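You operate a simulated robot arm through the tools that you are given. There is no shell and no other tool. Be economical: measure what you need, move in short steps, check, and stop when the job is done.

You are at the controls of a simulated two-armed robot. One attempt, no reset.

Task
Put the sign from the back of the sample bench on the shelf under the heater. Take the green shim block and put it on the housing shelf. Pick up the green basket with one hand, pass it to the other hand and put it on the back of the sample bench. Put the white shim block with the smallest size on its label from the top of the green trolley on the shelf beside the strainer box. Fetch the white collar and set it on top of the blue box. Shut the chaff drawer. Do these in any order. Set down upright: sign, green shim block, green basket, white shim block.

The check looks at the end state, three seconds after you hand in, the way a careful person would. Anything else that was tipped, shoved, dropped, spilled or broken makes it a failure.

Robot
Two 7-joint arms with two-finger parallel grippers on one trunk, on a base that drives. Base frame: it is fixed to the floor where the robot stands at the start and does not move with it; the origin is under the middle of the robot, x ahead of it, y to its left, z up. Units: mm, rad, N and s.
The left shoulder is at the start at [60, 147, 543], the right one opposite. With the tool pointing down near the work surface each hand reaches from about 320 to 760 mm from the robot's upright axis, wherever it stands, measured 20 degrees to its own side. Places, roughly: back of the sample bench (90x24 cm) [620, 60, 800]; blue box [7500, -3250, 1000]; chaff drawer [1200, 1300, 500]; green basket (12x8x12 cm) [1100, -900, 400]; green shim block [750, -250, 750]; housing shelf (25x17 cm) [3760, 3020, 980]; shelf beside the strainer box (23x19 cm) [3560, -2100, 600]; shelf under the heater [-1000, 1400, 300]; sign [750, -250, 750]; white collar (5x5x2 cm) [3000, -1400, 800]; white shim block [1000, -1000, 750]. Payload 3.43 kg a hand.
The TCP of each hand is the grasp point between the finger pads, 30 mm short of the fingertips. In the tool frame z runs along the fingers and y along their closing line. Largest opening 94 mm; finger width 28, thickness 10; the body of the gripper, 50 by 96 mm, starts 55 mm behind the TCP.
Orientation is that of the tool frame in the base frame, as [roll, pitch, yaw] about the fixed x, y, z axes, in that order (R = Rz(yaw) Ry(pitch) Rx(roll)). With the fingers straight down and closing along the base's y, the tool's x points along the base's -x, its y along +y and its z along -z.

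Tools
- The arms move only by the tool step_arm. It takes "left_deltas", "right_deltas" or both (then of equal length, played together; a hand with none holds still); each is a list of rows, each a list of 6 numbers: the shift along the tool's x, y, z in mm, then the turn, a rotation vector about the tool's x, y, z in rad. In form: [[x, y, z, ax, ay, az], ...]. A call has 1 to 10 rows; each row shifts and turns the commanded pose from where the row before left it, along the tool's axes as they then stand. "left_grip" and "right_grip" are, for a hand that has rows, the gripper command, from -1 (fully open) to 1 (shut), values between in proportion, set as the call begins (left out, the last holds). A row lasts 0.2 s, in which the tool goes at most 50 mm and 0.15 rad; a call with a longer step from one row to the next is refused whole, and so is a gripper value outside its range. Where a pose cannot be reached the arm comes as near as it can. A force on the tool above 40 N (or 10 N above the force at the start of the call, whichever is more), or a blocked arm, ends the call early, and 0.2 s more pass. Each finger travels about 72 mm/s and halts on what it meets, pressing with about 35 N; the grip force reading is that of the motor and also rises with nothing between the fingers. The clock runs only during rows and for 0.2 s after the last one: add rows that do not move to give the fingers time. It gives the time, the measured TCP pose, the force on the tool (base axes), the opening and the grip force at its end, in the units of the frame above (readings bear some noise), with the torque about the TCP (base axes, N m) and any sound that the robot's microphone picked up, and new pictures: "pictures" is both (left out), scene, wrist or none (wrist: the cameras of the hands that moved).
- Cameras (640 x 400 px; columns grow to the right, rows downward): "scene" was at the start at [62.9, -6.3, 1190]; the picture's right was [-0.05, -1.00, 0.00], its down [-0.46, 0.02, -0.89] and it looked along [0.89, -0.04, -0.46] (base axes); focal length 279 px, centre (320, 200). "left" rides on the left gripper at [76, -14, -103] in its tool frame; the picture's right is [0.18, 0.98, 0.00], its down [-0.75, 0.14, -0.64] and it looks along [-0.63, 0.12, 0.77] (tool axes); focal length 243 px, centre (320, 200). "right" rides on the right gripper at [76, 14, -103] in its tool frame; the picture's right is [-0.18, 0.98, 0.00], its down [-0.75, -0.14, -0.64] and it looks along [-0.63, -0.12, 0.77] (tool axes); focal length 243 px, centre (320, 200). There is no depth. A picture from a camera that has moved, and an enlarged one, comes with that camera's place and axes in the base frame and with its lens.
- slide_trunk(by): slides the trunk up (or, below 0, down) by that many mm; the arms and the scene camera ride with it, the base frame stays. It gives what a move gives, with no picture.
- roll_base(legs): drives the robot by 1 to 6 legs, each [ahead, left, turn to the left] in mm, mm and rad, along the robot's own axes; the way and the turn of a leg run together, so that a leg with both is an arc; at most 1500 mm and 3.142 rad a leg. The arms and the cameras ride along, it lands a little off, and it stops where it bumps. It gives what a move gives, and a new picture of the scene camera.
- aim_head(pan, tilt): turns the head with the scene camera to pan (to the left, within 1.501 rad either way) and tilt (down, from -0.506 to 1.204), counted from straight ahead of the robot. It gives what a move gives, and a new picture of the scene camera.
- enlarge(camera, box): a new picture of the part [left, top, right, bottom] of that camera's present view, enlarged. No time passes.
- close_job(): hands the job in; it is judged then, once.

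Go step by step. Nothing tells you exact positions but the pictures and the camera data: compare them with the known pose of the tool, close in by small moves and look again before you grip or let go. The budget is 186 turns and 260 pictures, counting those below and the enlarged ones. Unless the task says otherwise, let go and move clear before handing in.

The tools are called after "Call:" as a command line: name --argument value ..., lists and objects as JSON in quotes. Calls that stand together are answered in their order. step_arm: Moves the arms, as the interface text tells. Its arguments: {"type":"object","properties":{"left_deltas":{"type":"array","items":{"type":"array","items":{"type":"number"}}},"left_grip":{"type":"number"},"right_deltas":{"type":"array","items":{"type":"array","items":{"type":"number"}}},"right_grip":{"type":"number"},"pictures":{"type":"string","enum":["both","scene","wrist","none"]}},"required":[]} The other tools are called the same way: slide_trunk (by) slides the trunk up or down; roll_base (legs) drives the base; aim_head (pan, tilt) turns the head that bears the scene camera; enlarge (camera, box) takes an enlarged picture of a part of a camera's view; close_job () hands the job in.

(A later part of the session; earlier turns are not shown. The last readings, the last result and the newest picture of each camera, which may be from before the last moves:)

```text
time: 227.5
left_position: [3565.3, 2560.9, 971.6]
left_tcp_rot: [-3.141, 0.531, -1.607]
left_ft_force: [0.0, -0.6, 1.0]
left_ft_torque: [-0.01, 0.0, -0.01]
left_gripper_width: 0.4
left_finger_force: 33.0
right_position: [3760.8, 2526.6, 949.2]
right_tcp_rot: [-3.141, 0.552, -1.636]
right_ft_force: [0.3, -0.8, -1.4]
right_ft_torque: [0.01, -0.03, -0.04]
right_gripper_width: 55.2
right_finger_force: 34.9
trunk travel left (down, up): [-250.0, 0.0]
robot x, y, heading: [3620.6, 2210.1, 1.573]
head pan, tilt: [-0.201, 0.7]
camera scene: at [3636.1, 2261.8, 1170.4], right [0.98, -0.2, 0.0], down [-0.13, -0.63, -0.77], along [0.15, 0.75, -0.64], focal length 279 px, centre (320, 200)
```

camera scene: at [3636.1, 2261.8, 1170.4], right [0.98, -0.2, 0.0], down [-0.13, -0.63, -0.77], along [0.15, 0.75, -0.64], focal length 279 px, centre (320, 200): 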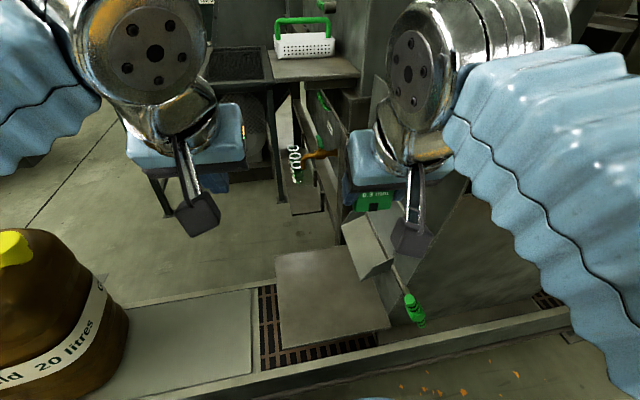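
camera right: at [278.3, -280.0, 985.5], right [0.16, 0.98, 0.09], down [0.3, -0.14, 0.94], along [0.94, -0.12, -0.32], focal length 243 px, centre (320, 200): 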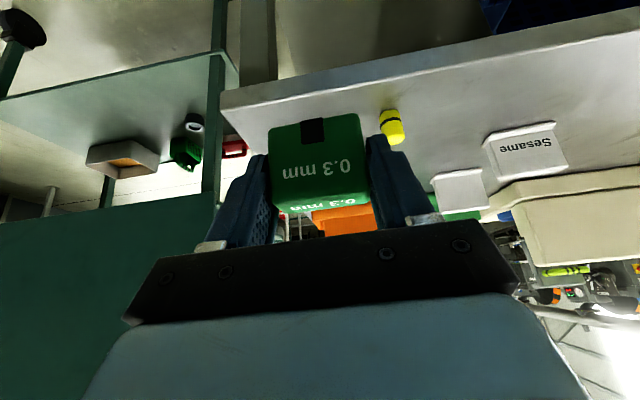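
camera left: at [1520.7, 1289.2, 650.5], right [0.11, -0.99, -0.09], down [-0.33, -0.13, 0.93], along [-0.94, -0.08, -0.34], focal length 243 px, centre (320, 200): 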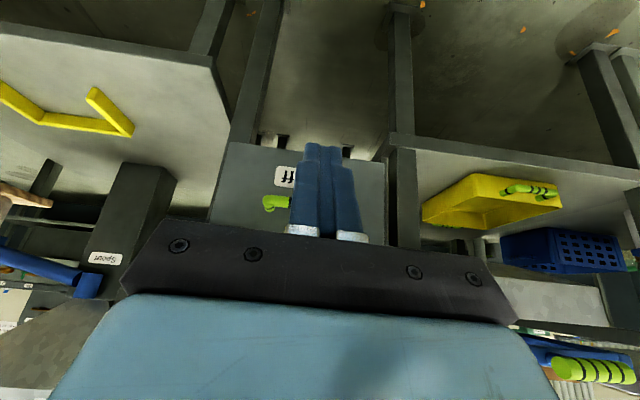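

The press frame blocks getting closer, so at z≈1019 I need a nearly horizontal hand. I'll set the shim briefly on the press's low tray (z≈460) and re-grip it horizontally. First lower the trunk and approach the tray.

Call:
slide_trunk --by -250

Call:
step_arm --right_deltas '[[6.4, 14.8, 32.5, 0, 0, 0], [6.4, 14.8, 32.5, 0, 0, 0], [6.4, 14.8, 32.5, 0, 0, 0], [6.4, 14.8, 32.5, 0, 0, 0], [6.4, 14.8, 32.5, 0, 0, 0]]' --pictures "both"

```text
time: 230.0
left_position: [3563.9, 2562.5, 721.9]
left_tcp_rot: [3.141, 0.531, -1.604]
left_ft_force: [0.7, 1.2, -0.3]
left_ft_torque: [-0.01, -0.01, 0.01]
left_gripper_width: 0.0
left_finger_force: 33.0
right_position: [3761.3, 2527.8, 701.2]
right_tcp_rot: [-3.139, 0.553, -1.638]
right_ft_force: [-0.5, 0.5, -0.6]
right_ft_torque: [-0.02, -0.06, 0.01]
right_gripper_width: 55.2
right_finger_force: 35.2
trunk travel left (down, up): [0.0, 250.0]
robot x, y, heading: [3619.3, 2206.7, 1.568]
head pan, tilt: [-0.201, 0.7]
```

```text
time: 231.2
left_position: [3565.1, 2563.2, 721.7]
left_tcp_rot: [-3.141, 0.53, -1.606]
left_ft_force: [0.2, -0.2, -0.2]
left_ft_torque: [0.01, -0.01, 0.04]
left_gripper_width: 0.1
left_finger_force: 33.0
right_position: [3690.6, 2594.3, 544.3]
right_tcp_rot: [-3.139, 0.553, -1.638]
right_ft_force: [0.3, -0.1, -0.2]
right_ft_torque: [0.01, 0.01, 0.03]
right_gripper_width: 55.5
right_finger_force: 35.4
trunk travel left (down, up): [0.0, 250.0]
robot x, y, heading: [3619.6, 2211.9, 1.572]
head pan, tilt: [-0.201, 0.7]
camera scene: at [3636.2, 2261.6, 920.4], right [0.98, -0.2, 0.0], down [-0.13, -0.63, -0.76], along [0.15, 0.75, -0.64], focal length 279 px, centre (320, 200)
camera right: at [3669.9, 2475.9, 589.7], right [-0.97, 0.22, 0.1], down [0.16, 0.29, 0.94], along [0.18, 0.93, -0.32], focal length 243 px, centre (320, 200)
```

scene: 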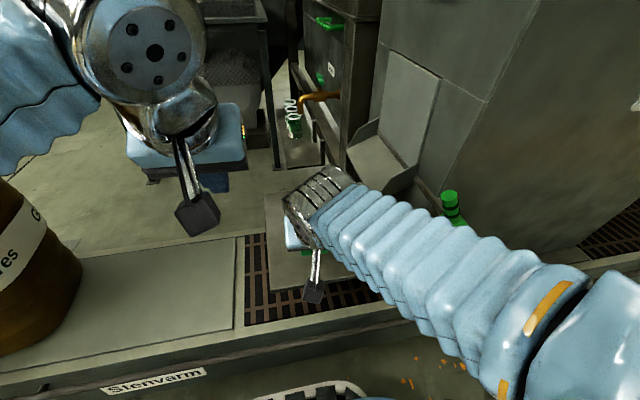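
right: 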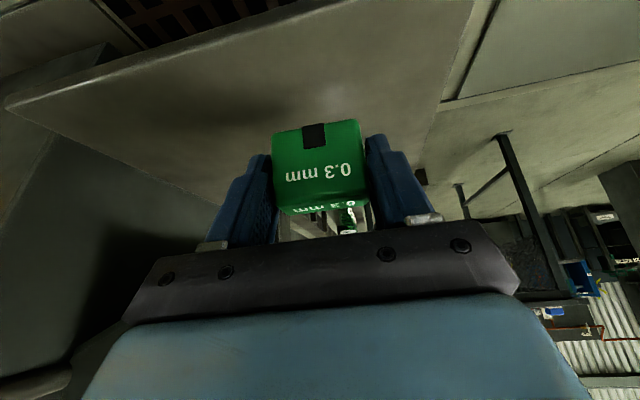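

The block is over the tray near its front edge, about 30 mm above. Lowering in small steps.

Call:
step_arm --right_deltas '[[5.25, 0, 8.5, 0, 0, 0], [5.25, 0, 8.5, 0, 0, 0], [2.1, 0, 3.4, 0, 0, 0]]' --pictures "none"

Call:
step_arm --right_deltas '[[2.1, 0, 3.4, 0, 0, 0], [2.1, 0, 3.4, 0, 0, 0]]' --pictures "none"

Call:
step_arm --right_deltas '[[2.1, 0, 3.4, 0, 0, 0], [2.1, 0, 3.4, 0, 0, 0]]' --pictures "wrist"

```text
time: 232.0
left_position: [3565.6, 2562.5, 722.1]
left_tcp_rot: [3.141, 0.532, -1.605]
left_ft_force: [0.1, 0.1, 0.4]
left_ft_torque: [0.0, 0.02, 0.0]
left_gripper_width: 0.0
left_finger_force: 32.7
right_position: [3691.6, 2593.1, 520.0]
right_tcp_rot: [-3.14, 0.553, -1.639]
right_ft_force: [-0.5, 0.1, -2.0]
right_ft_torque: [0.01, -0.05, -0.02]
right_gripper_width: 55.2
right_finger_force: 35.0
trunk travel left (down, up): [0.0, 250.0]
robot x, y, heading: [3615.6, 2207.5, 1.568]
head pan, tilt: [-0.201, 0.7]
```

```text
time: 232.6
left_position: [3565.1, 2562.6, 722.1]
left_tcp_rot: [3.141, 0.53, -1.607]
left_ft_force: [0.6, -0.1, -0.2]
left_ft_torque: [-0.03, -0.03, 0.02]
left_gripper_width: 0.1
left_finger_force: 33.1
right_position: [3690.8, 2591.9, 513.2]
right_tcp_rot: [-3.139, 0.552, -1.637]
right_ft_force: [-0.7, 0.2, 0.2]
right_ft_torque: [0.01, 0.01, 0.01]
right_gripper_width: 55.4
right_finger_force: 34.7
trunk travel left (down, up): [0.0, 250.0]
robot x, y, heading: [3617.8, 2211.3, 1.569]
head pan, tilt: [-0.201, 0.7]
```

```text
time: 233.2
left_position: [3564.6, 2561.3, 722.5]
left_tcp_rot: [3.141, 0.531, -1.606]
left_ft_force: [0.1, -0.1, 0.5]
left_ft_torque: [-0.01, 0.0, -0.01]
left_gripper_width: 0.1
left_finger_force: 33.0
right_position: [3690.0, 2593.0, 507.8]
right_tcp_rot: [-3.14, 0.561, -1.637]
right_ft_force: [4.5, -3.8, 29.7]
right_ft_torque: [-0.25, -0.01, -0.01]
right_gripper_width: 55.5
right_finger_force: 35.2
trunk travel left (down, up): [0.0, 250.0]
robot x, y, heading: [3616.9, 2207.9, 1.571]
head pan, tilt: [-0.201, 0.7]
camera right: at [3669.3, 2474.6, 554.0], right [-0.97, 0.22, 0.1], down [0.16, 0.29, 0.94], along [0.18, 0.93, -0.31], focal length 243 px, centre (320, 200)
```

right: 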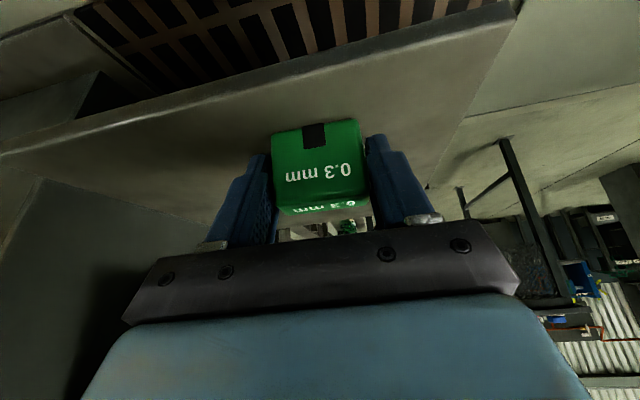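

Block is on the tray (z≈470). Relieving, releasing and backing off along the tool axis.

Call:
step_arm --right_deltas '[[-1.8, 0, -2.9, 0, 0, 0], [0, 0, 0, 0, 0, 0]]' --pictures "none"

Call:
step_arm --right_deltas '[[0, 0, 0, 0, 0, 0], [0, 0, 0, 0, 0, 0], [0, 0, 0, 0, 0, 0], [0, 0, -25, 0, 0, 0], [0, 0, -35, 0, 0, 0], [0, 0, -40, 0, 0, 0], [0, 0, -40, 0, 0, 0]]' --right_grip -0.9 --pictures "both"

```text
time: 233.8
left_position: [3565.0, 2562.5, 721.2]
left_tcp_rot: [3.14, 0.531, -1.606]
left_ft_force: [-0.4, 0.1, 0.1]
left_ft_torque: [-0.02, -0.01, -0.01]
left_gripper_width: 0.1
left_finger_force: 32.9
right_position: [3691.0, 2591.6, 508.1]
right_tcp_rot: [-3.141, 0.552, -1.637]
right_ft_force: [-1.8, 2.1, 6.6]
right_ft_torque: [0.07, 0.22, -0.02]
right_gripper_width: 55.3
right_finger_force: 34.8
trunk travel left (down, up): [0.0, 250.0]
robot x, y, heading: [3619.6, 2209.9, 1.574]
head pan, tilt: [-0.201, 0.7]
```

```text
time: 235.4
left_position: [3564.8, 2562.0, 721.7]
left_tcp_rot: [-3.14, 0.529, -1.605]
left_ft_force: [-0.3, 0.3, 0.4]
left_ft_torque: [0.01, -0.01, -0.01]
left_gripper_width: 0.1
left_finger_force: 33.0
right_position: [3687.2, 2516.9, 628.4]
right_tcp_rot: [-3.139, 0.552, -1.639]
right_ft_force: [-0.3, 0.0, 0.8]
right_ft_torque: [-0.01, 0.0, 0.01]
right_gripper_width: 89.5
right_finger_force: 0.1
trunk travel left (down, up): [0.0, 250.0]
robot x, y, heading: [3618.0, 2213.7, 1.572]
head pan, tilt: [-0.201, 0.7]
camera scene: at [3636.1, 2261.8, 920.3], right [0.98, -0.2, 0.0], down [-0.13, -0.63, -0.76], along [0.15, 0.75, -0.64], focal length 279 px, centre (320, 200)
camera right: at [3665.2, 2399.8, 674.1], right [-0.97, 0.22, 0.09], down [0.16, 0.29, 0.94], along [0.18, 0.93, -0.32], focal length 243 px, centre (320, 200)
```

scene: 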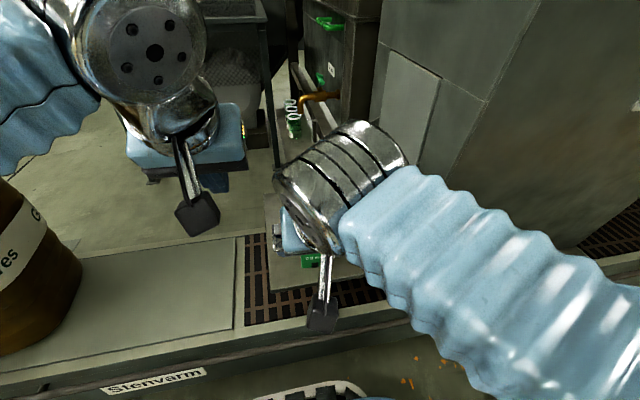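
right: 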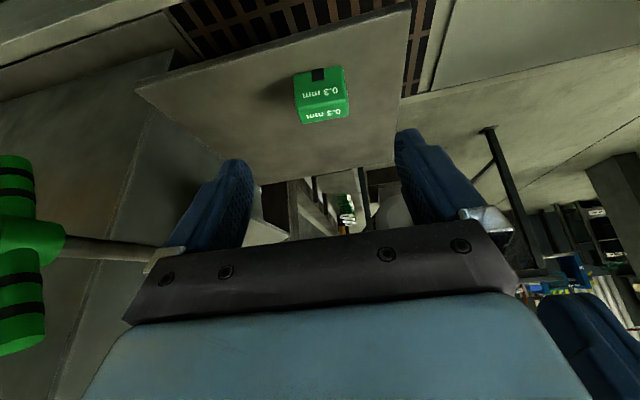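

Re-gripping: back the base 200 mm, extend the right hand, then pitch it near horizontal.

Call:
roll_base --legs '[[-200, 0, 0]]'

Call:
step_arm --right_deltas '[[-34, 0, 21, 0, 0, 0], [-34, 0, 21, 0, 0, 0], [-34, 0, 21, 0, 0, 0], [-34, 0, 21, 0, 0, 0], [0, 0, 0, 0, -0.133, 0], [0, 0, 0, 0, -0.133, 0], [0, 0, 0, 0, -0.133, 0], [0, 0, 0, 0, -0.133, 0], [0, 0, 0, 0, -0.133, 0], [0, 0, 0, 0, -0.133, 0]]' --pictures "both"

```text
time: 237.0
left_position: [3563.7, 2366.7, 720.5]
left_tcp_rot: [3.142, 0.531, -1.603]
left_ft_force: [0.1, 0.6, 0.6]
left_ft_torque: [0.0, -0.01, 0.02]
left_gripper_width: 0.2
left_finger_force: 32.8
right_position: [3685.7, 2321.9, 627.6]
right_tcp_rot: [-3.14, 0.554, -1.635]
right_ft_force: [-0.3, 0.1, 0.8]
right_ft_torque: [0.01, 0.0, -0.03]
right_gripper_width: 89.1
right_finger_force: 0.0
trunk travel left (down, up): [0.0, 250.0]
robot x, y, heading: [3622.0, 2017.6, 1.575]
head pan, tilt: [-0.201, 0.7]
camera scene: at [3636.3, 2065.8, 920.4], right [0.98, -0.2, 0.0], down [-0.13, -0.63, -0.76], along [0.15, 0.75, -0.64], focal length 279 px, centre (320, 200)
```

scene: 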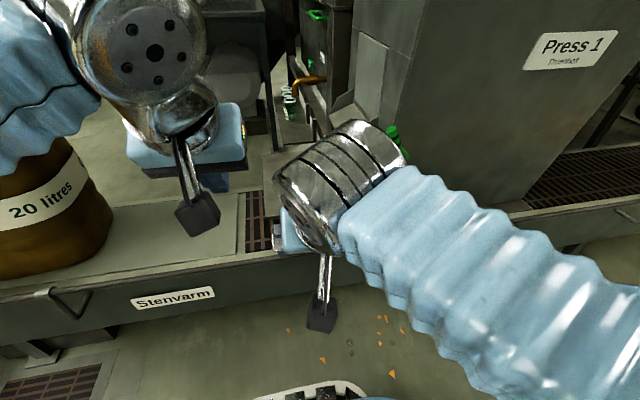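

```text
time: 239.2
left_position: [3564.2, 2366.0, 721.4]
left_tcp_rot: [3.142, 0.53, -1.602]
left_ft_force: [0.7, -0.6, 0.0]
left_ft_torque: [0.01, -0.02, -0.01]
left_gripper_width: 0.0
left_finger_force: 32.6
right_position: [3688.5, 2482.1, 623.2]
right_tcp_rot: [2.733, 1.282, -1.96]
right_ft_force: [0.1, 0.2, 0.0]
right_ft_torque: [0.05, -0.04, 0.01]
right_gripper_width: 89.1
right_finger_force: 0.0
trunk travel left (down, up): [0.0, 250.0]
robot x, y, heading: [3616.5, 2017.5, 1.57]
head pan, tilt: [-0.201, 0.7]
camera scene: at [3636.4, 2065.9, 920.4], right [0.98, -0.2, 0.0], down [-0.13, -0.63, -0.76], along [0.15, 0.75, -0.64], focal length 279 px, centre (320, 200)
camera right: at [3671.0, 2362.5, 577.6], right [-0.96, 0.05, 0.29], down [0.24, -0.42, 0.88], along [0.16, 0.91, 0.39], focal length 243 px, centre (320, 200)
```

scene: 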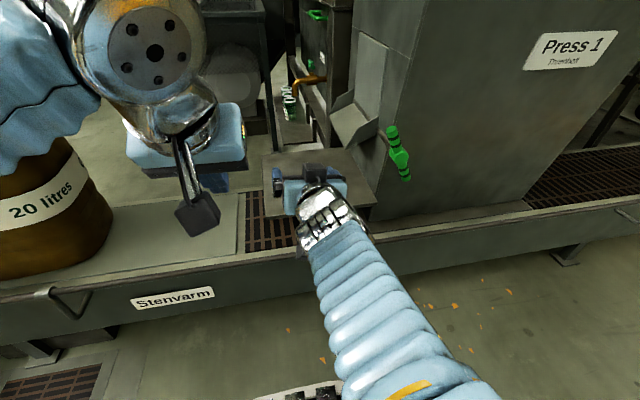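
right: 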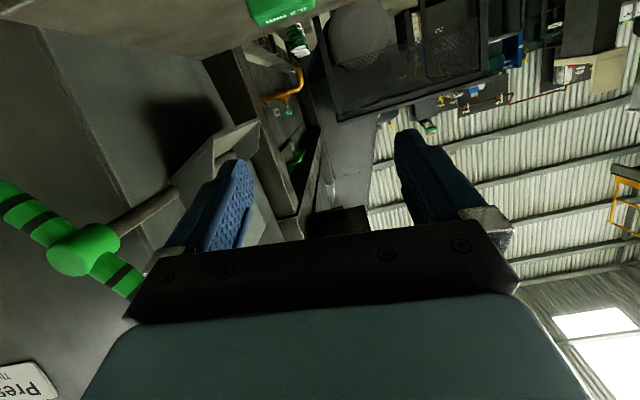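

The hand is rolled ~6° off; I'll apply an orientation correction and check.

Call:
step_arm --right_deltas '[[0, 0, 0, 0.048, -0.025, -0.046], [0, 0, 0, 0.048, -0.025, -0.046], [0, 0, 0, 0, 0, 0]]' --pictures "none"

```text
time: 239.6
left_position: [3565.0, 2366.6, 722.3]
left_tcp_rot: [3.141, 0.529, -1.603]
left_ft_force: [0.0, 0.5, -0.6]
left_ft_torque: [-0.05, 0.01, -0.01]
left_gripper_width: 0.0
left_finger_force: 33.4
right_position: [3688.3, 2481.6, 619.8]
right_tcp_rot: [2.727, 1.272, -1.967]
right_ft_force: [-0.8, -0.4, 0.5]
right_ft_torque: [0.0, 0.0, 0.01]
right_gripper_width: 89.1
right_finger_force: 0.1
trunk travel left (down, up): [0.0, 250.0]
robot x, y, heading: [3619.5, 2013.3, 1.58]
head pan, tilt: [-0.201, 0.7]
stopped in row 1 (right hand): the arm was blocked; the commanded pose is now the measured one
```

Call:
step_arm --right_deltas '[[-30, 0, 20, 0, 0, 0], [-30, 0, 20, 0, 0, 0], [0, 0, 0, 0.03, -0.02, -0.03], [0, 0, 0, 0.03, -0.02, -0.03], [0, 0, 0, 0.03, -0.01, -0.03]]' --pictures "scene"

```text
time: 240.8
left_position: [3564.8, 2366.8, 722.4]
left_tcp_rot: [-3.141, 0.53, -1.602]
left_ft_force: [-1.1, -0.4, 1.2]
left_ft_torque: [0.03, 0.0, 0.02]
left_gripper_width: 0.1
left_finger_force: 32.5
right_position: [3697.2, 2536.9, 666.3]
right_tcp_rot: [2.862, 1.314, -1.882]
right_ft_force: [-0.2, -0.4, -0.1]
right_ft_torque: [0.01, -0.04, 0.0]
right_gripper_width: 89.2
right_finger_force: 0.0
trunk travel left (down, up): [0.0, 250.0]
robot x, y, heading: [3620.8, 2012.9, 1.578]
head pan, tilt: [-0.201, 0.7]
camera scene: at [3636.4, 2065.9, 920.4], right [0.98, -0.2, 0.0], down [-0.13, -0.63, -0.76], along [0.15, 0.75, -0.64], focal length 279 px, centre (320, 200)
```

scene: 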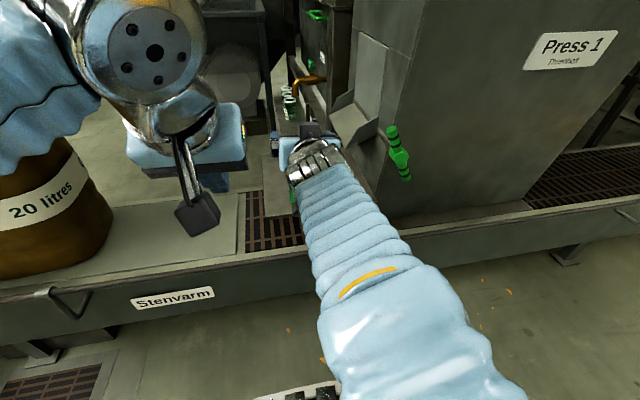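

Call:
step_arm --right_deltas '[[0, 0, 0, 0.03, 0, -0.035], [0, 0, 0, 0.02, 0, -0.035], [0, 0, 0, 0, 0, 0]]' --pictures "wrist"

```text
time: 241.6
left_position: [3563.6, 2367.3, 722.9]
left_tcp_rot: [3.141, 0.529, -1.601]
left_ft_force: [-0.1, -0.1, -0.3]
left_ft_torque: [-0.04, 0.01, -0.02]
left_gripper_width: 0.0
left_finger_force: 32.9
right_position: [3708.4, 2541.1, 663.9]
right_tcp_rot: [2.976, 1.294, -1.797]
right_ft_force: [-0.5, 0.6, -0.4]
right_ft_torque: [-0.02, 0.03, 0.04]
right_gripper_width: 89.2
right_finger_force: 0.1
trunk travel left (down, up): [0.0, 250.0]
robot x, y, heading: [3619.7, 2014.1, 1.579]
head pan, tilt: [-0.201, 0.7]
camera right: at [3683.9, 2422.5, 617.9], right [-0.97, 0.12, 0.22], down [0.15, -0.43, 0.89], along [0.2, 0.9, 0.39], focal length 243 px, centre (320, 200)
```

right: 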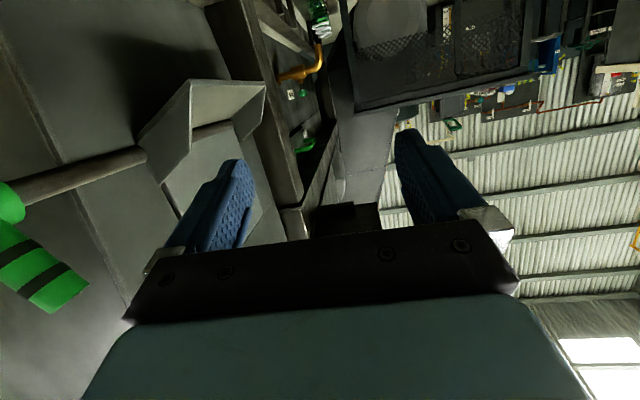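

Call:
step_arm --right_deltas '[[34.5, 2.6, 1.2, 0, 0, 0], [34.5, 2.6, 1.2, 0, 0, 0], [34.5, 2.6, 1.2, 0, 0, 0], [34.5, 2.6, 1.2, 0, 0, 0], [34.5, 2.6, 1.2, 0, 0, 0]]' --pictures "both"

```text
time: 241.9
left_position: [3564.2, 2366.4, 722.8]
left_tcp_rot: [-3.14, 0.529, -1.603]
left_ft_force: [0.2, 0.3, -0.2]
left_ft_torque: [-0.02, -0.01, -0.03]
left_gripper_width: 0.0
left_finger_force: 33.5
right_position: [3708.1, 2538.0, 647.1]
right_tcp_rot: [2.905, 1.282, -1.861]
right_ft_force: [-0.8, -0.5, 0.2]
right_ft_torque: [-0.01, 0.02, 0.0]
right_gripper_width: 89.3
right_finger_force: 0.1
trunk travel left (down, up): [0.0, 250.0]
robot x, y, heading: [3619.6, 2011.5, 1.574]
head pan, tilt: [-0.201, 0.7]
stopped in row 1 (right hand): the arm was blocked; the commanded pose is now the measured one
camera scene: at [3636.3, 2065.9, 920.4], right [0.98, -0.2, 0.0], down [-0.13, -0.63, -0.76], along [0.15, 0.75, -0.64], focal length 279 px, centre (320, 200)
camera right: at [3683.9, 2419.7, 602.7], right [-0.96, 0.11, 0.24], down [0.17, -0.42, 0.89], along [0.2, 0.9, 0.39], focal length 243 px, centre (320, 200)
```

scene: 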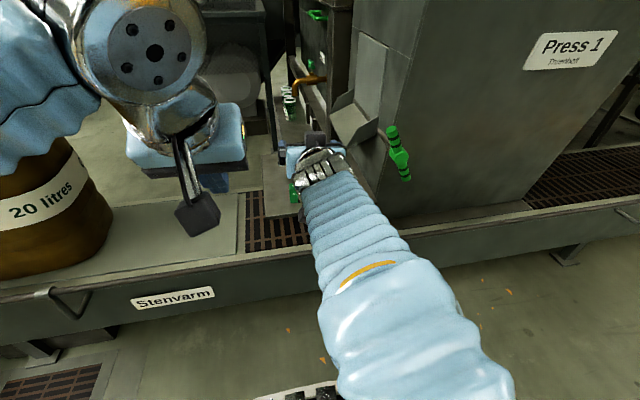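
right: 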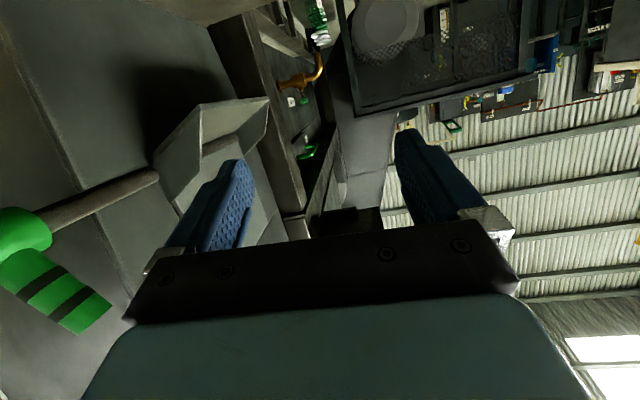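

The wrist limit comes from the folded arm; with the arm stretched out the forearm is flatter. I'll back the base another 200 mm and reach out.

Call:
roll_base --legs '[[-200, 0, 0]]'

Call:
step_arm --right_deltas '[[18, 3, 40, 0, 0, 0], [18, 3, 40, 0, 0, 0], [18, 3, 40, 0, 0, 0], [18, 3, 30, 0, 0, 0], [20, 3, 0, 0, 0, 0], [20, 3, 0, 0, 0, 0]]' --pictures "none"

```text
time: 243.5
left_position: [3565.1, 2170.3, 722.0]
left_tcp_rot: [3.141, 0.531, -1.6]
left_ft_force: [0.0, -0.1, -0.2]
left_ft_torque: [-0.02, -0.01, 0.02]
left_gripper_width: 0.1
left_finger_force: 33.3
right_position: [3707.1, 2340.6, 646.5]
right_tcp_rot: [2.907, 1.281, -1.859]
right_ft_force: [0.0, 0.0, 0.3]
right_ft_torque: [0.01, 0.02, -0.02]
right_gripper_width: 89.3
right_finger_force: 0.0
trunk travel left (down, up): [0.0, 250.0]
robot x, y, heading: [3620.1, 1816.5, 1.577]
head pan, tilt: [-0.201, 0.7]
camera scene: at [3637.2, 1869.4, 920.4], right [0.98, -0.19, 0.0], down [-0.12, -0.63, -0.76], along [0.15, 0.75, -0.64], focal length 279 px, centre (320, 200)
```

scene: 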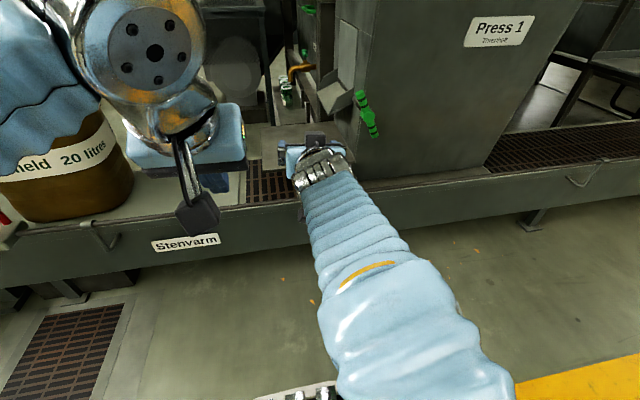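

```text
time: 244.9
left_position: [3563.9, 2170.4, 721.8]
left_tcp_rot: [3.141, 0.53, -1.598]
left_ft_force: [-0.3, 0.7, 0.3]
left_ft_torque: [0.01, 0.01, 0.03]
left_gripper_width: 0.0
left_finger_force: 32.7
right_position: [3685.2, 2456.2, 500.6]
right_tcp_rot: [2.903, 1.284, -1.863]
right_ft_force: [0.4, 0.7, -0.2]
right_ft_torque: [0.0, -0.02, 0.0]
right_gripper_width: 89.5
right_finger_force: 0.0
trunk travel left (down, up): [0.0, 250.0]
robot x, y, heading: [3618.7, 1823.4, 1.582]
head pan, tilt: [-0.201, 0.7]
```

Call:
step_arm --right_deltas '[[0, 0, 0, 0.01, 0, -0.035], [0, 0, 0, 0.01, 0, -0.035], [0, 0, 0, 0, 0, 0]]' --pictures "both"

```text
time: 245.7
left_position: [3563.6, 2168.9, 721.6]
left_tcp_rot: [-3.141, 0.53, -1.597]
left_ft_force: [-0.1, 0.2, 0.0]
left_ft_torque: [0.01, -0.01, -0.02]
left_gripper_width: 0.1
left_finger_force: 32.6
right_position: [3684.5, 2455.7, 499.8]
right_tcp_rot: [-3.115, 1.29, -1.606]
right_ft_force: [-0.2, 0.0, 0.6]
right_ft_torque: [0.03, 0.01, 0.01]
right_gripper_width: 89.4
right_finger_force: 0.0
trunk travel left (down, up): [0.0, 250.0]
robot x, y, heading: [3622.3, 1820.1, 1.576]
head pan, tilt: [-0.201, 0.7]
camera scene: at [3637.2, 1869.5, 920.4], right [0.98, -0.19, 0.0], down [-0.12, -0.63, -0.76], along [0.15, 0.75, -0.64], focal length 279 px, centre (320, 200)
camera right: at [3665.6, 2337.3, 453.6], right [-0.98, 0.11, 0.17], down [0.11, -0.42, 0.9], along [0.17, 0.9, 0.39], focal length 243 px, centre (320, 200)
```

scene: 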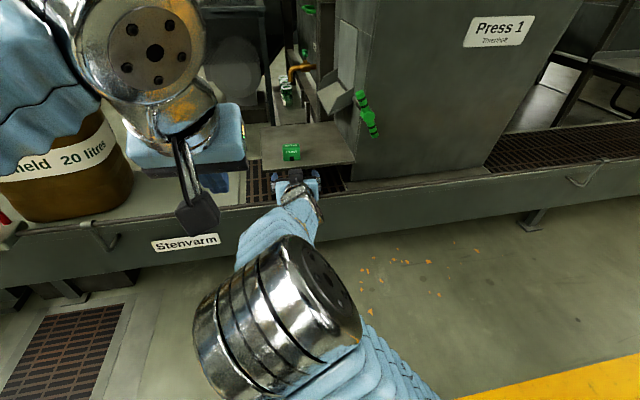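
right: 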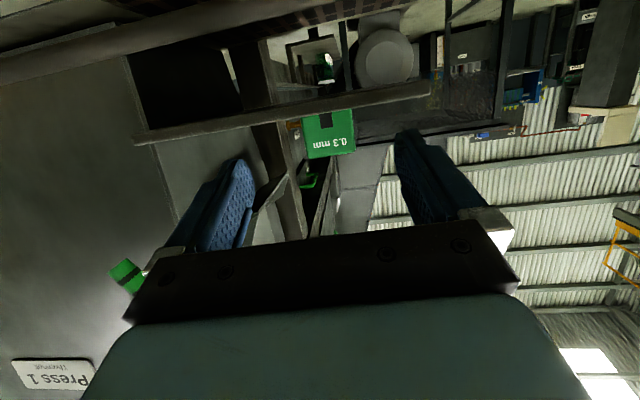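

Now the hand is nearly horizontal and lined up with the block. Advancing level and gripping.

Call:
step_arm --right_deltas '[[-7.5, 0, 27.4, 0, 0, 0], [-7.5, 0, 27.4, 0, 0, 0], [-7.5, 0, 27.4, 0, 0, 0], [-7.5, 0, 27.4, 0, 0, 0], [-7.5, 0, 27.4, 0, 0, 0]]' --pictures "both"

```text
time: 246.9
left_position: [3563.9, 2169.8, 720.4]
left_tcp_rot: [-3.141, 0.529, -1.6]
left_ft_force: [-0.4, -0.4, -0.2]
left_ft_torque: [0.01, 0.0, -0.01]
left_gripper_width: 0.0
left_finger_force: 33.7
right_position: [3694.1, 2596.0, 499.0]
right_tcp_rot: [-3.12, 1.289, -1.61]
right_ft_force: [0.2, 1.0, 0.2]
right_ft_torque: [-0.02, -0.01, 0.0]
right_gripper_width: 89.4
right_finger_force: 0.1
trunk travel left (down, up): [0.0, 250.0]
robot x, y, heading: [3616.6, 1817.1, 1.575]
head pan, tilt: [-0.201, 0.7]
camera scene: at [3637.1, 1869.4, 920.4], right [0.98, -0.19, 0.0], down [-0.12, -0.63, -0.76], along [0.15, 0.75, -0.64], focal length 279 px, centre (320, 200)
camera right: at [3673.5, 2477.4, 452.8], right [-0.98, 0.11, 0.17], down [0.11, -0.42, 0.9], along [0.17, 0.9, 0.4], focal length 243 px, centre (320, 200)
```

scene: 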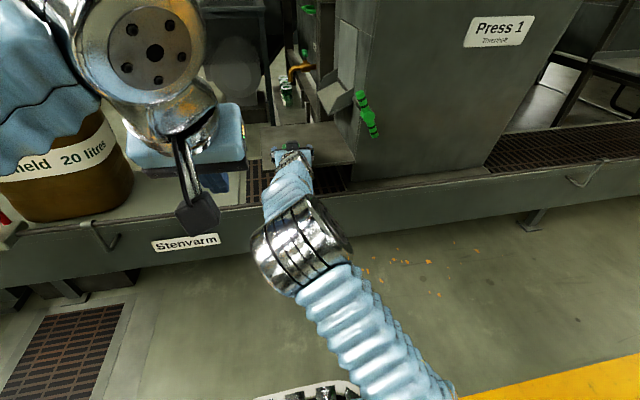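
right: 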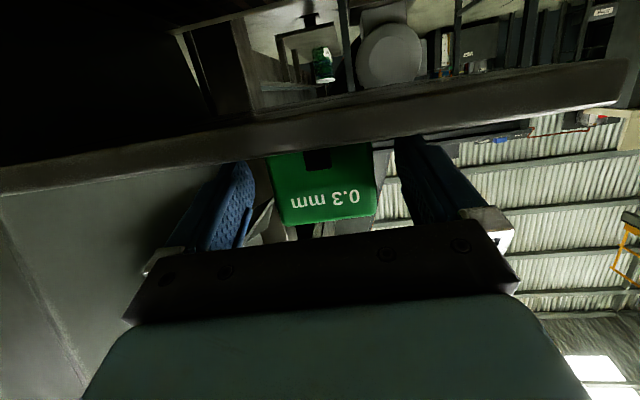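

Call:
step_arm --right_deltas '[[0, 0, 0, 0, 0, 0], [0, 0, 0, 0, 0, 0], [0, 0, 0, 0, 0, 0], [0, 0, 0, 0, 0, 0]]' --right_grip 1 --pictures "none"

Call:
step_arm --right_deltas '[[-19.2, 0, -5.5, 0, 0, 0], [-28.8, 0, -8.3, 0, 0, 0], [-38, 0, -11, 0, 0, 0], [-38, 0, -11, 0, 0, 0], [-38, 0, -11, 0, 0, 0]]' --pictures "both"

```text
time: 247.9
left_position: [3563.5, 2170.5, 721.5]
left_tcp_rot: [3.141, 0.53, -1.598]
left_ft_force: [0.2, 0.8, 0.1]
left_ft_torque: [-0.01, 0.01, 0.02]
left_gripper_width: 0.1
left_finger_force: 33.0
right_position: [3693.0, 2595.8, 498.0]
right_tcp_rot: [-3.116, 1.29, -1.609]
right_ft_force: [-0.4, -0.1, 1.1]
right_ft_torque: [0.02, 0.05, -0.03]
right_gripper_width: 55.6
right_finger_force: 34.7
trunk travel left (down, up): [0.0, 250.0]
robot x, y, heading: [3616.2, 1815.4, 1.581]
head pan, tilt: [-0.201, 0.7]
```

```text
time: 249.1
left_position: [3564.8, 2170.9, 722.6]
left_tcp_rot: [3.141, 0.526, -1.598]
left_ft_force: [0.3, 0.2, -0.1]
left_ft_torque: [-0.03, 0.02, -0.01]
left_gripper_width: 0.0
left_finger_force: 32.7
right_position: [3694.6, 2597.3, 663.3]
right_tcp_rot: [-3.117, 1.29, -1.606]
right_ft_force: [0.2, 0.0, -0.4]
right_ft_torque: [0.03, -0.03, -0.02]
right_gripper_width: 55.4
right_finger_force: 35.2
trunk travel left (down, up): [0.0, 250.0]
robot x, y, heading: [3621.4, 1817.9, 1.582]
head pan, tilt: [-0.201, 0.7]
camera scene: at [3637.2, 1869.7, 920.3], right [0.98, -0.19, 0.0], down [-0.12, -0.63, -0.76], along [0.15, 0.75, -0.64], focal length 279 px, centre (320, 200)
camera right: at [3674.2, 2478.6, 618.3], right [-0.98, 0.11, 0.17], down [0.11, -0.41, 0.9], along [0.17, 0.9, 0.39], focal length 243 px, centre (320, 200)
```

scene: 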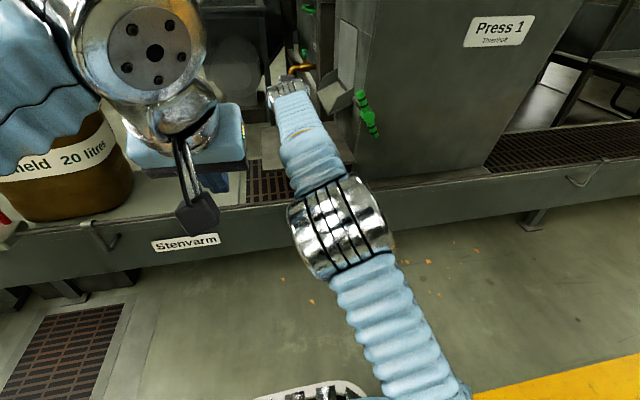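
right: 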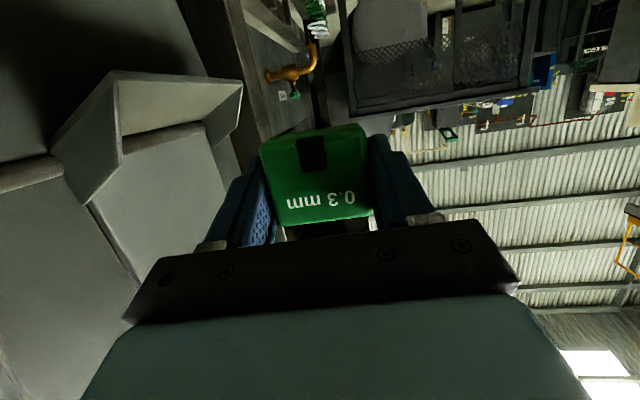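

Gripped and lifted. Retract, raise the trunk and the hand to z≈1045.

Call:
step_arm --right_deltas '[[11, 0, -38.4, 0, 0, 0], [11, 0, -38.4, 0, 0, 0], [11, 0, -38.4, 0, 0, 0], [11, 0, -38.4, 0, 0, 0], [9, 0, -28, 0, 0, 0]]' --pictures "none"

Call:
slide_trunk --by 250

Call:
step_arm --right_deltas '[[-33, 0, -9.5, 0, 0, 0], [-33, 0, -9.5, 0, 0, 0], [-33, 0, -9.5, 0, 0, 0], [-33, 0, -9.5, 0, 0, 0]]' --pictures "none"

Call:
aim_head --pan -0.1 --tilt 0.4

```text
time: 250.3
left_position: [3563.1, 2169.9, 722.4]
left_tcp_rot: [-3.141, 0.529, -1.6]
left_ft_force: [0.2, 0.8, -0.1]
left_ft_torque: [-0.03, 0.0, -0.01]
left_gripper_width: 0.3
left_finger_force: 32.6
right_position: [3682.2, 2407.8, 665.1]
right_tcp_rot: [-3.12, 1.289, -1.611]
right_ft_force: [0.6, -0.4, -0.3]
right_ft_torque: [0.04, -0.01, 0.01]
right_gripper_width: 55.6
right_finger_force: 34.9
trunk travel left (down, up): [0.0, 250.0]
robot x, y, heading: [3617.9, 1814.1, 1.577]
head pan, tilt: [-0.201, 0.7]
```

```text
time: 252.9
left_position: [3564.6, 2169.6, 971.2]
left_tcp_rot: [-3.141, 0.529, -1.598]
left_ft_force: [0.7, -1.1, -0.1]
left_ft_torque: [-0.04, 0.02, 0.02]
left_gripper_width: 0.1
left_finger_force: 32.6
right_position: [3682.1, 2408.1, 914.5]
right_tcp_rot: [-3.116, 1.29, -1.609]
right_ft_force: [0.1, 0.2, 0.1]
right_ft_torque: [-0.01, -0.01, 0.0]
right_gripper_width: 55.6
right_finger_force: 35.1
trunk travel left (down, up): [-250.0, 0.0]
robot x, y, heading: [3620.4, 1821.8, 1.578]
head pan, tilt: [-0.201, 0.7]
```

```text
time: 253.9
left_position: [3564.2, 2169.2, 972.7]
left_tcp_rot: [3.141, 0.528, -1.598]
left_ft_force: [0.1, 0.3, -0.3]
left_ft_torque: [0.0, -0.01, 0.0]
left_gripper_width: 0.1
left_finger_force: 32.9
right_position: [3680.6, 2409.6, 1051.0]
right_tcp_rot: [-3.118, 1.291, -1.607]
right_ft_force: [-0.2, 0.7, -0.5]
right_ft_torque: [0.01, 0.02, 0.01]
right_gripper_width: 55.3
right_finger_force: 34.9
trunk travel left (down, up): [-250.0, 0.0]
robot x, y, heading: [3619.2, 1819.3, 1.577]
head pan, tilt: [-0.201, 0.7]
```

```text
time: 254.7
left_position: [3563.8, 2169.5, 971.9]
left_tcp_rot: [-3.141, 0.529, -1.599]
left_ft_force: [-0.3, -0.1, -0.4]
left_ft_torque: [0.02, 0.0, -0.01]
left_gripper_width: 0.0
left_finger_force: 32.3
right_position: [3680.5, 2408.9, 1051.6]
right_tcp_rot: [-3.118, 1.289, -1.606]
right_ft_force: [-0.3, 0.4, -0.3]
right_ft_torque: [-0.01, 0.0, 0.0]
right_gripper_width: 55.6
right_finger_force: 34.8
trunk travel left (down, up): [-250.0, 0.0]
robot x, y, heading: [3618.8, 1817.4, 1.582]
head pan, tilt: [-0.099, 0.4]
camera scene: at [3629.4, 1878.4, 1197.1], right [1.0, -0.09, 0.0], down [-0.04, -0.39, -0.92], along [0.09, 0.92, -0.39], focal length 279 px, centre (320, 200)
```

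scene: 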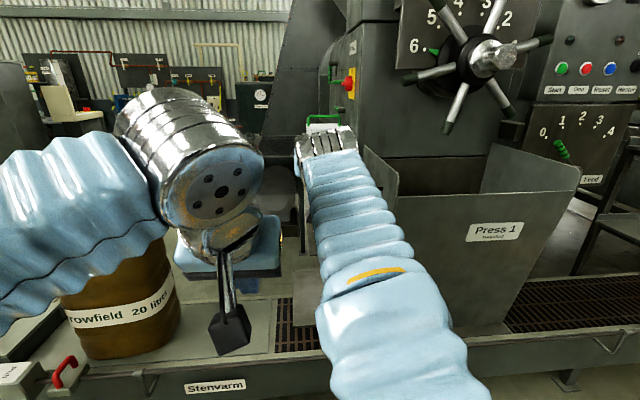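

Shifting the hand to x≈3735 and driving forward toward the shelf.

Call:
step_arm --right_deltas '[[0, -28, 0, 0, 0, 0], [0, -28, 0, 0, 0, 0]]' --pictures "none"

Call:
roll_base --legs '[[400, 0, 0]]'

Call:
step_arm --right_deltas '[[0, 0, 0, 0, 0, 0]]' --pictures "wrist"

```text
time: 255.3
left_position: [3564.0, 2169.5, 971.5]
left_tcp_rot: [3.142, 0.529, -1.599]
left_ft_force: [0.5, 0.2, 0.3]
left_ft_torque: [0.01, -0.02, -0.01]
left_gripper_width: 0.0
left_finger_force: 32.8
right_position: [3736.0, 2406.6, 1050.7]
right_tcp_rot: [-3.114, 1.291, -1.606]
right_ft_force: [0.0, -0.7, -1.6]
right_ft_torque: [0.01, -0.01, 0.01]
right_gripper_width: 55.6
right_finger_force: 34.6
trunk travel left (down, up): [-250.0, 0.0]
robot x, y, heading: [3617.9, 1816.1, 1.583]
head pan, tilt: [-0.099, 0.4]
```

```text
time: 257.7
left_position: [3553.2, 2566.6, 972.2]
left_tcp_rot: [3.141, 0.528, -1.584]
left_ft_force: [-0.2, -0.3, 0.1]
left_ft_torque: [-0.05, -0.02, 0.0]
left_gripper_width: 0.0
left_finger_force: 33.0
right_position: [3722.9, 2805.0, 1050.9]
right_tcp_rot: [-3.117, 1.29, -1.595]
right_ft_force: [-0.7, 0.0, -1.1]
right_ft_torque: [0.01, -0.02, -0.02]
right_gripper_width: 55.5
right_finger_force: 35.1
trunk travel left (down, up): [-250.0, 0.0]
robot x, y, heading: [3610.2, 2214.8, 1.589]
head pan, tilt: [-0.099, 0.4]
camera scene: at [3623.0, 2275.8, 1197.2], right [1.0, -0.08, 0.0], down [-0.03, -0.39, -0.92], along [0.07, 0.92, -0.39], focal length 279 px, centre (320, 200)
```

scene: 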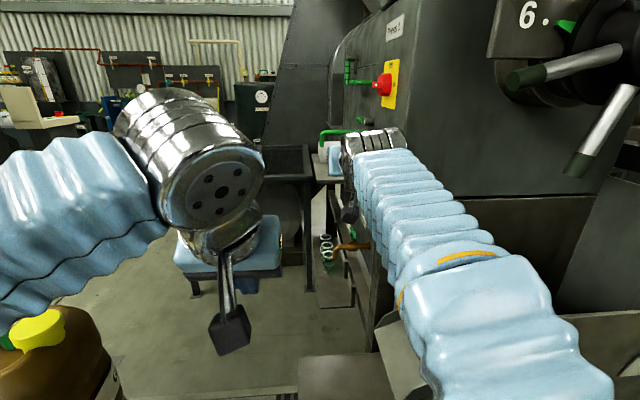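

```text
time: 258.1
left_position: [3554.5, 2566.5, 971.5]
left_tcp_rot: [3.141, 0.528, -1.584]
left_ft_force: [0.4, 0.2, -0.3]
left_ft_torque: [-0.03, 0.0, -0.01]
left_gripper_width: 0.1
left_finger_force: 32.7
right_position: [3722.6, 2806.5, 1052.6]
right_tcp_rot: [-3.116, 1.289, -1.594]
right_ft_force: [-0.4, 0.0, -0.4]
right_ft_torque: [0.04, 0.0, -0.01]
right_gripper_width: 55.6
right_finger_force: 34.7
trunk travel left (down, up): [-250.0, 0.0]
robot x, y, heading: [3612.3, 2216.5, 1.591]
head pan, tilt: [-0.099, 0.4]
camera right: at [3704.0, 2686.9, 1006.3], right [-0.98, 0.1, 0.17], down [0.12, -0.41, 0.9], along [0.16, 0.91, 0.39], focal length 243 px, centre (320, 200)
```

right: 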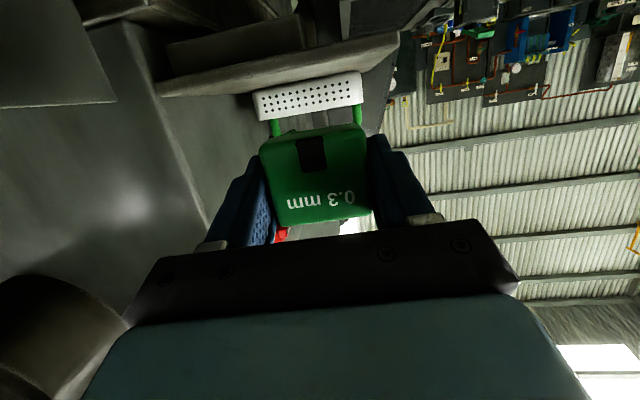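

The shelf's near edge is at y≈2893, as expected. Lower slightly and reach forward over it.

Call:
step_arm --right_deltas '[[13, 0, 3.8, 0, 0, 0], [13, 0, 3.8, 0, 0, 0], [-8, 0, 27.8, 0, 0, 0], [-8, 0, 27.8, 0, 0, 0], [-8, 0, 27.8, 0, 0, 0], [-8, 0, 27.8, 0, 0, 0]]' --pictures "both"

```text
time: 259.5
left_position: [3554.5, 2565.4, 971.5]
left_tcp_rot: [-3.141, 0.528, -1.585]
left_ft_force: [-0.3, -0.4, -0.5]
left_ft_torque: [-0.02, 0.0, -0.01]
left_gripper_width: 0.2
left_finger_force: 33.1
right_position: [3727.7, 2921.5, 1024.1]
right_tcp_rot: [-3.117, 1.29, -1.595]
right_ft_force: [-0.5, -0.7, -0.4]
right_ft_torque: [0.0, -0.01, 0.01]
right_gripper_width: 55.6
right_finger_force: 34.8
trunk travel left (down, up): [-250.0, 0.0]
robot x, y, heading: [3611.6, 2215.4, 1.592]
head pan, tilt: [-0.099, 0.4]
camera scene: at [3623.1, 2275.8, 1197.2], right [1.0, -0.08, 0.0], down [-0.03, -0.39, -0.92], along [0.07, 0.92, -0.39], focal length 279 px, centre (320, 200)
camera right: at [3708.9, 2803.0, 979.0], right [-0.98, 0.1, 0.17], down [0.12, -0.41, 0.9], along [0.16, 0.91, 0.39], focal length 243 px, centre (320, 200)
```

scene: 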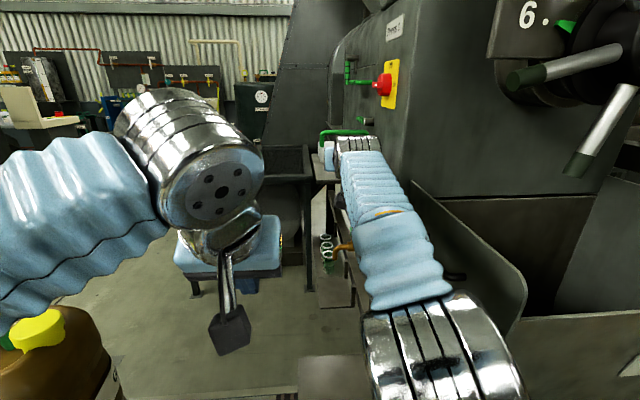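
right: 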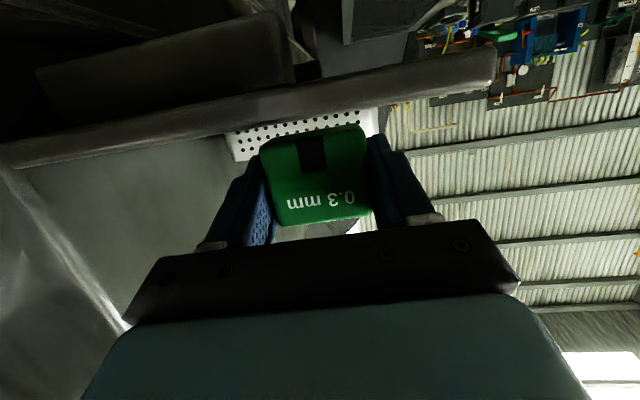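

Call:
step_arm --right_deltas '[[4.8, 0, 1.4, 0, 0, 0], [4.8, 0, 1.4, 0, 0, 0]]' --pictures "none"

Call:
step_arm --right_deltas '[[2.9, 0, 0.8, 0, 0, 0], [2.9, 0, 0.8, 0, 0, 0]]' --pictures "none"

Call:
step_arm --right_deltas '[[2.9, 0, 0.8, 0, 0, 0]]' --pictures "wrist"

```text
time: 260.1
left_position: [3555.0, 2567.2, 971.8]
left_tcp_rot: [-3.141, 0.529, -1.584]
left_ft_force: [0.3, -0.1, 0.6]
left_ft_torque: [0.01, -0.03, 0.03]
left_gripper_width: 0.1
left_finger_force: 33.3
right_position: [3727.8, 2920.1, 1015.6]
right_tcp_rot: [-3.117, 1.291, -1.595]
right_ft_force: [-0.3, -0.5, 0.5]
right_ft_torque: [-0.04, 0.03, -0.01]
right_gripper_width: 55.7
right_finger_force: 34.9
trunk travel left (down, up): [-250.0, 0.0]
robot x, y, heading: [3613.8, 2216.7, 1.592]
head pan, tilt: [-0.099, 0.4]
```

```text
time: 260.7
left_position: [3552.9, 2564.8, 972.8]
left_tcp_rot: [-3.14, 0.532, -1.585]
left_ft_force: [0.6, 0.6, -0.4]
left_ft_torque: [0.02, 0.02, -0.01]
left_gripper_width: 0.0
left_finger_force: 32.7
right_position: [3727.8, 2920.2, 1014.3]
right_tcp_rot: [-3.118, 1.301, -1.596]
right_ft_force: [0.0, 9.0, 34.8]
right_ft_torque: [-0.02, 0.19, 0.02]
right_gripper_width: 55.9
right_finger_force: 34.8
trunk travel left (down, up): [-250.0, 0.0]
robot x, y, heading: [3614.6, 2217.7, 1.593]
head pan, tilt: [-0.099, 0.4]
```

```text
time: 261.1
left_position: [3554.5, 2562.7, 972.9]
left_tcp_rot: [-3.141, 0.534, -1.585]
left_ft_force: [0.2, -0.5, 0.2]
left_ft_torque: [0.01, 0.02, 0.03]
left_gripper_width: 0.0
left_finger_force: 32.9
right_position: [3727.8, 2919.5, 1010.6]
right_tcp_rot: [-3.118, 1.3, -1.591]
right_ft_force: [2.0, 3.1, 35.5]
right_ft_torque: [-0.13, 0.14, 0.0]
right_gripper_width: 56.1
right_finger_force: 35.3
trunk travel left (down, up): [-250.0, 0.0]
robot x, y, heading: [3611.5, 2216.9, 1.587]
head pan, tilt: [-0.099, 0.4]
camera right: at [3708.8, 2800.4, 963.6], right [-0.98, 0.09, 0.17], down [0.12, -0.42, 0.9], along [0.16, 0.9, 0.4], focal length 243 px, centre (320, 200)
```

right: 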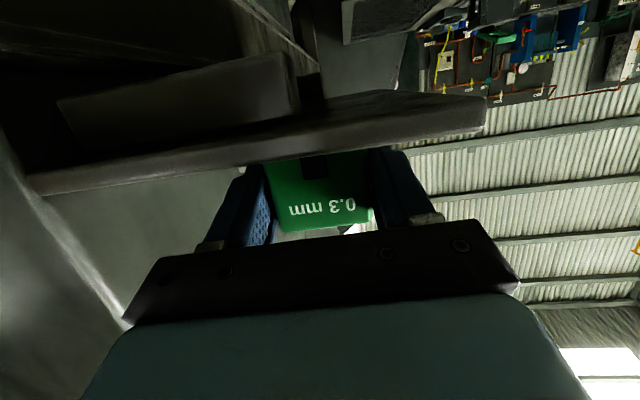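

In contact. Relieving 3 mm and releasing.

Call:
step_arm --right_deltas '[[-2.5, 0, -0.7, 0, 0, 0], [0, 0, 0, 0, 0, 0]]' --pictures "none"

Call:
step_arm --right_deltas '[[0, 0, 0, 0, 0, 0], [0, 0, 0, 0, 0, 0], [0, 0, 0, 0, 0, 0]]' --right_grip -0.9 --pictures "both"

```text
time: 261.7
left_position: [3553.7, 2564.1, 971.7]
left_tcp_rot: [3.142, 0.532, -1.585]
left_ft_force: [-0.1, 0.0, -0.1]
left_ft_torque: [-0.01, 0.01, -0.02]
left_gripper_width: 0.0
left_finger_force: 32.7
right_position: [3727.0, 2919.7, 1010.7]
right_tcp_rot: [-3.116, 1.294, -1.595]
right_ft_force: [1.2, -4.2, 23.9]
right_ft_torque: [-0.07, 0.22, 0.02]
right_gripper_width: 55.7
right_finger_force: 34.7
trunk travel left (down, up): [-250.0, 0.0]
robot x, y, heading: [3610.9, 2216.4, 1.594]
head pan, tilt: [-0.099, 0.4]
```

```text
time: 262.5
left_position: [3555.0, 2565.1, 972.2]
left_tcp_rot: [3.141, 0.532, -1.586]
left_ft_force: [0.5, -0.3, 0.0]
left_ft_torque: [0.01, -0.02, -0.03]
left_gripper_width: 0.0
left_finger_force: 33.1
right_position: [3728.3, 2919.8, 1008.4]
right_tcp_rot: [-3.122, 1.29, -1.599]
right_ft_force: [12.0, -3.1, 12.3]
right_ft_torque: [0.27, 0.31, -0.18]
right_gripper_width: 82.8
right_finger_force: 0.0
trunk travel left (down, up): [-250.0, 0.0]
robot x, y, heading: [3620.0, 2212.1, 1.591]
head pan, tilt: [-0.099, 0.4]
camera scene: at [3624.1, 2274.5, 1197.2], right [1.0, -0.08, 0.0], down [-0.03, -0.39, -0.92], along [0.07, 0.92, -0.39], focal length 279 px, centre (320, 200)
camera right: at [3710.1, 2801.2, 963.4], right [-0.98, 0.1, 0.17], down [0.12, -0.41, 0.9], along [0.16, 0.91, 0.39], focal length 243 px, centre (320, 200)
```

scene: 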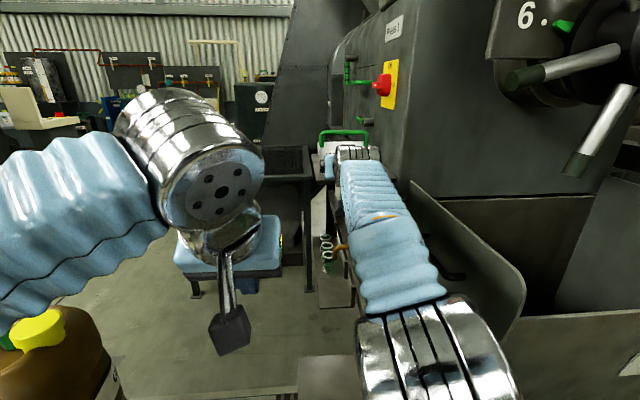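
right: 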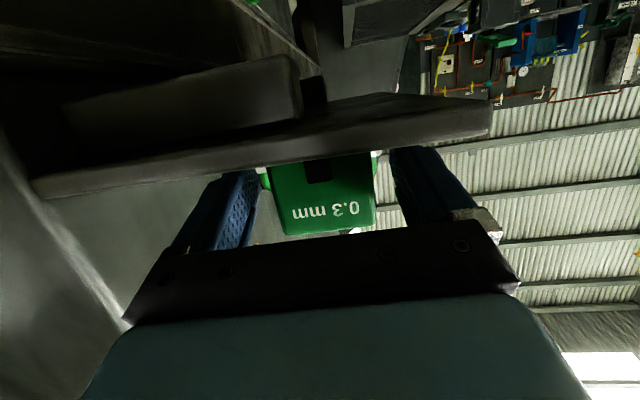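

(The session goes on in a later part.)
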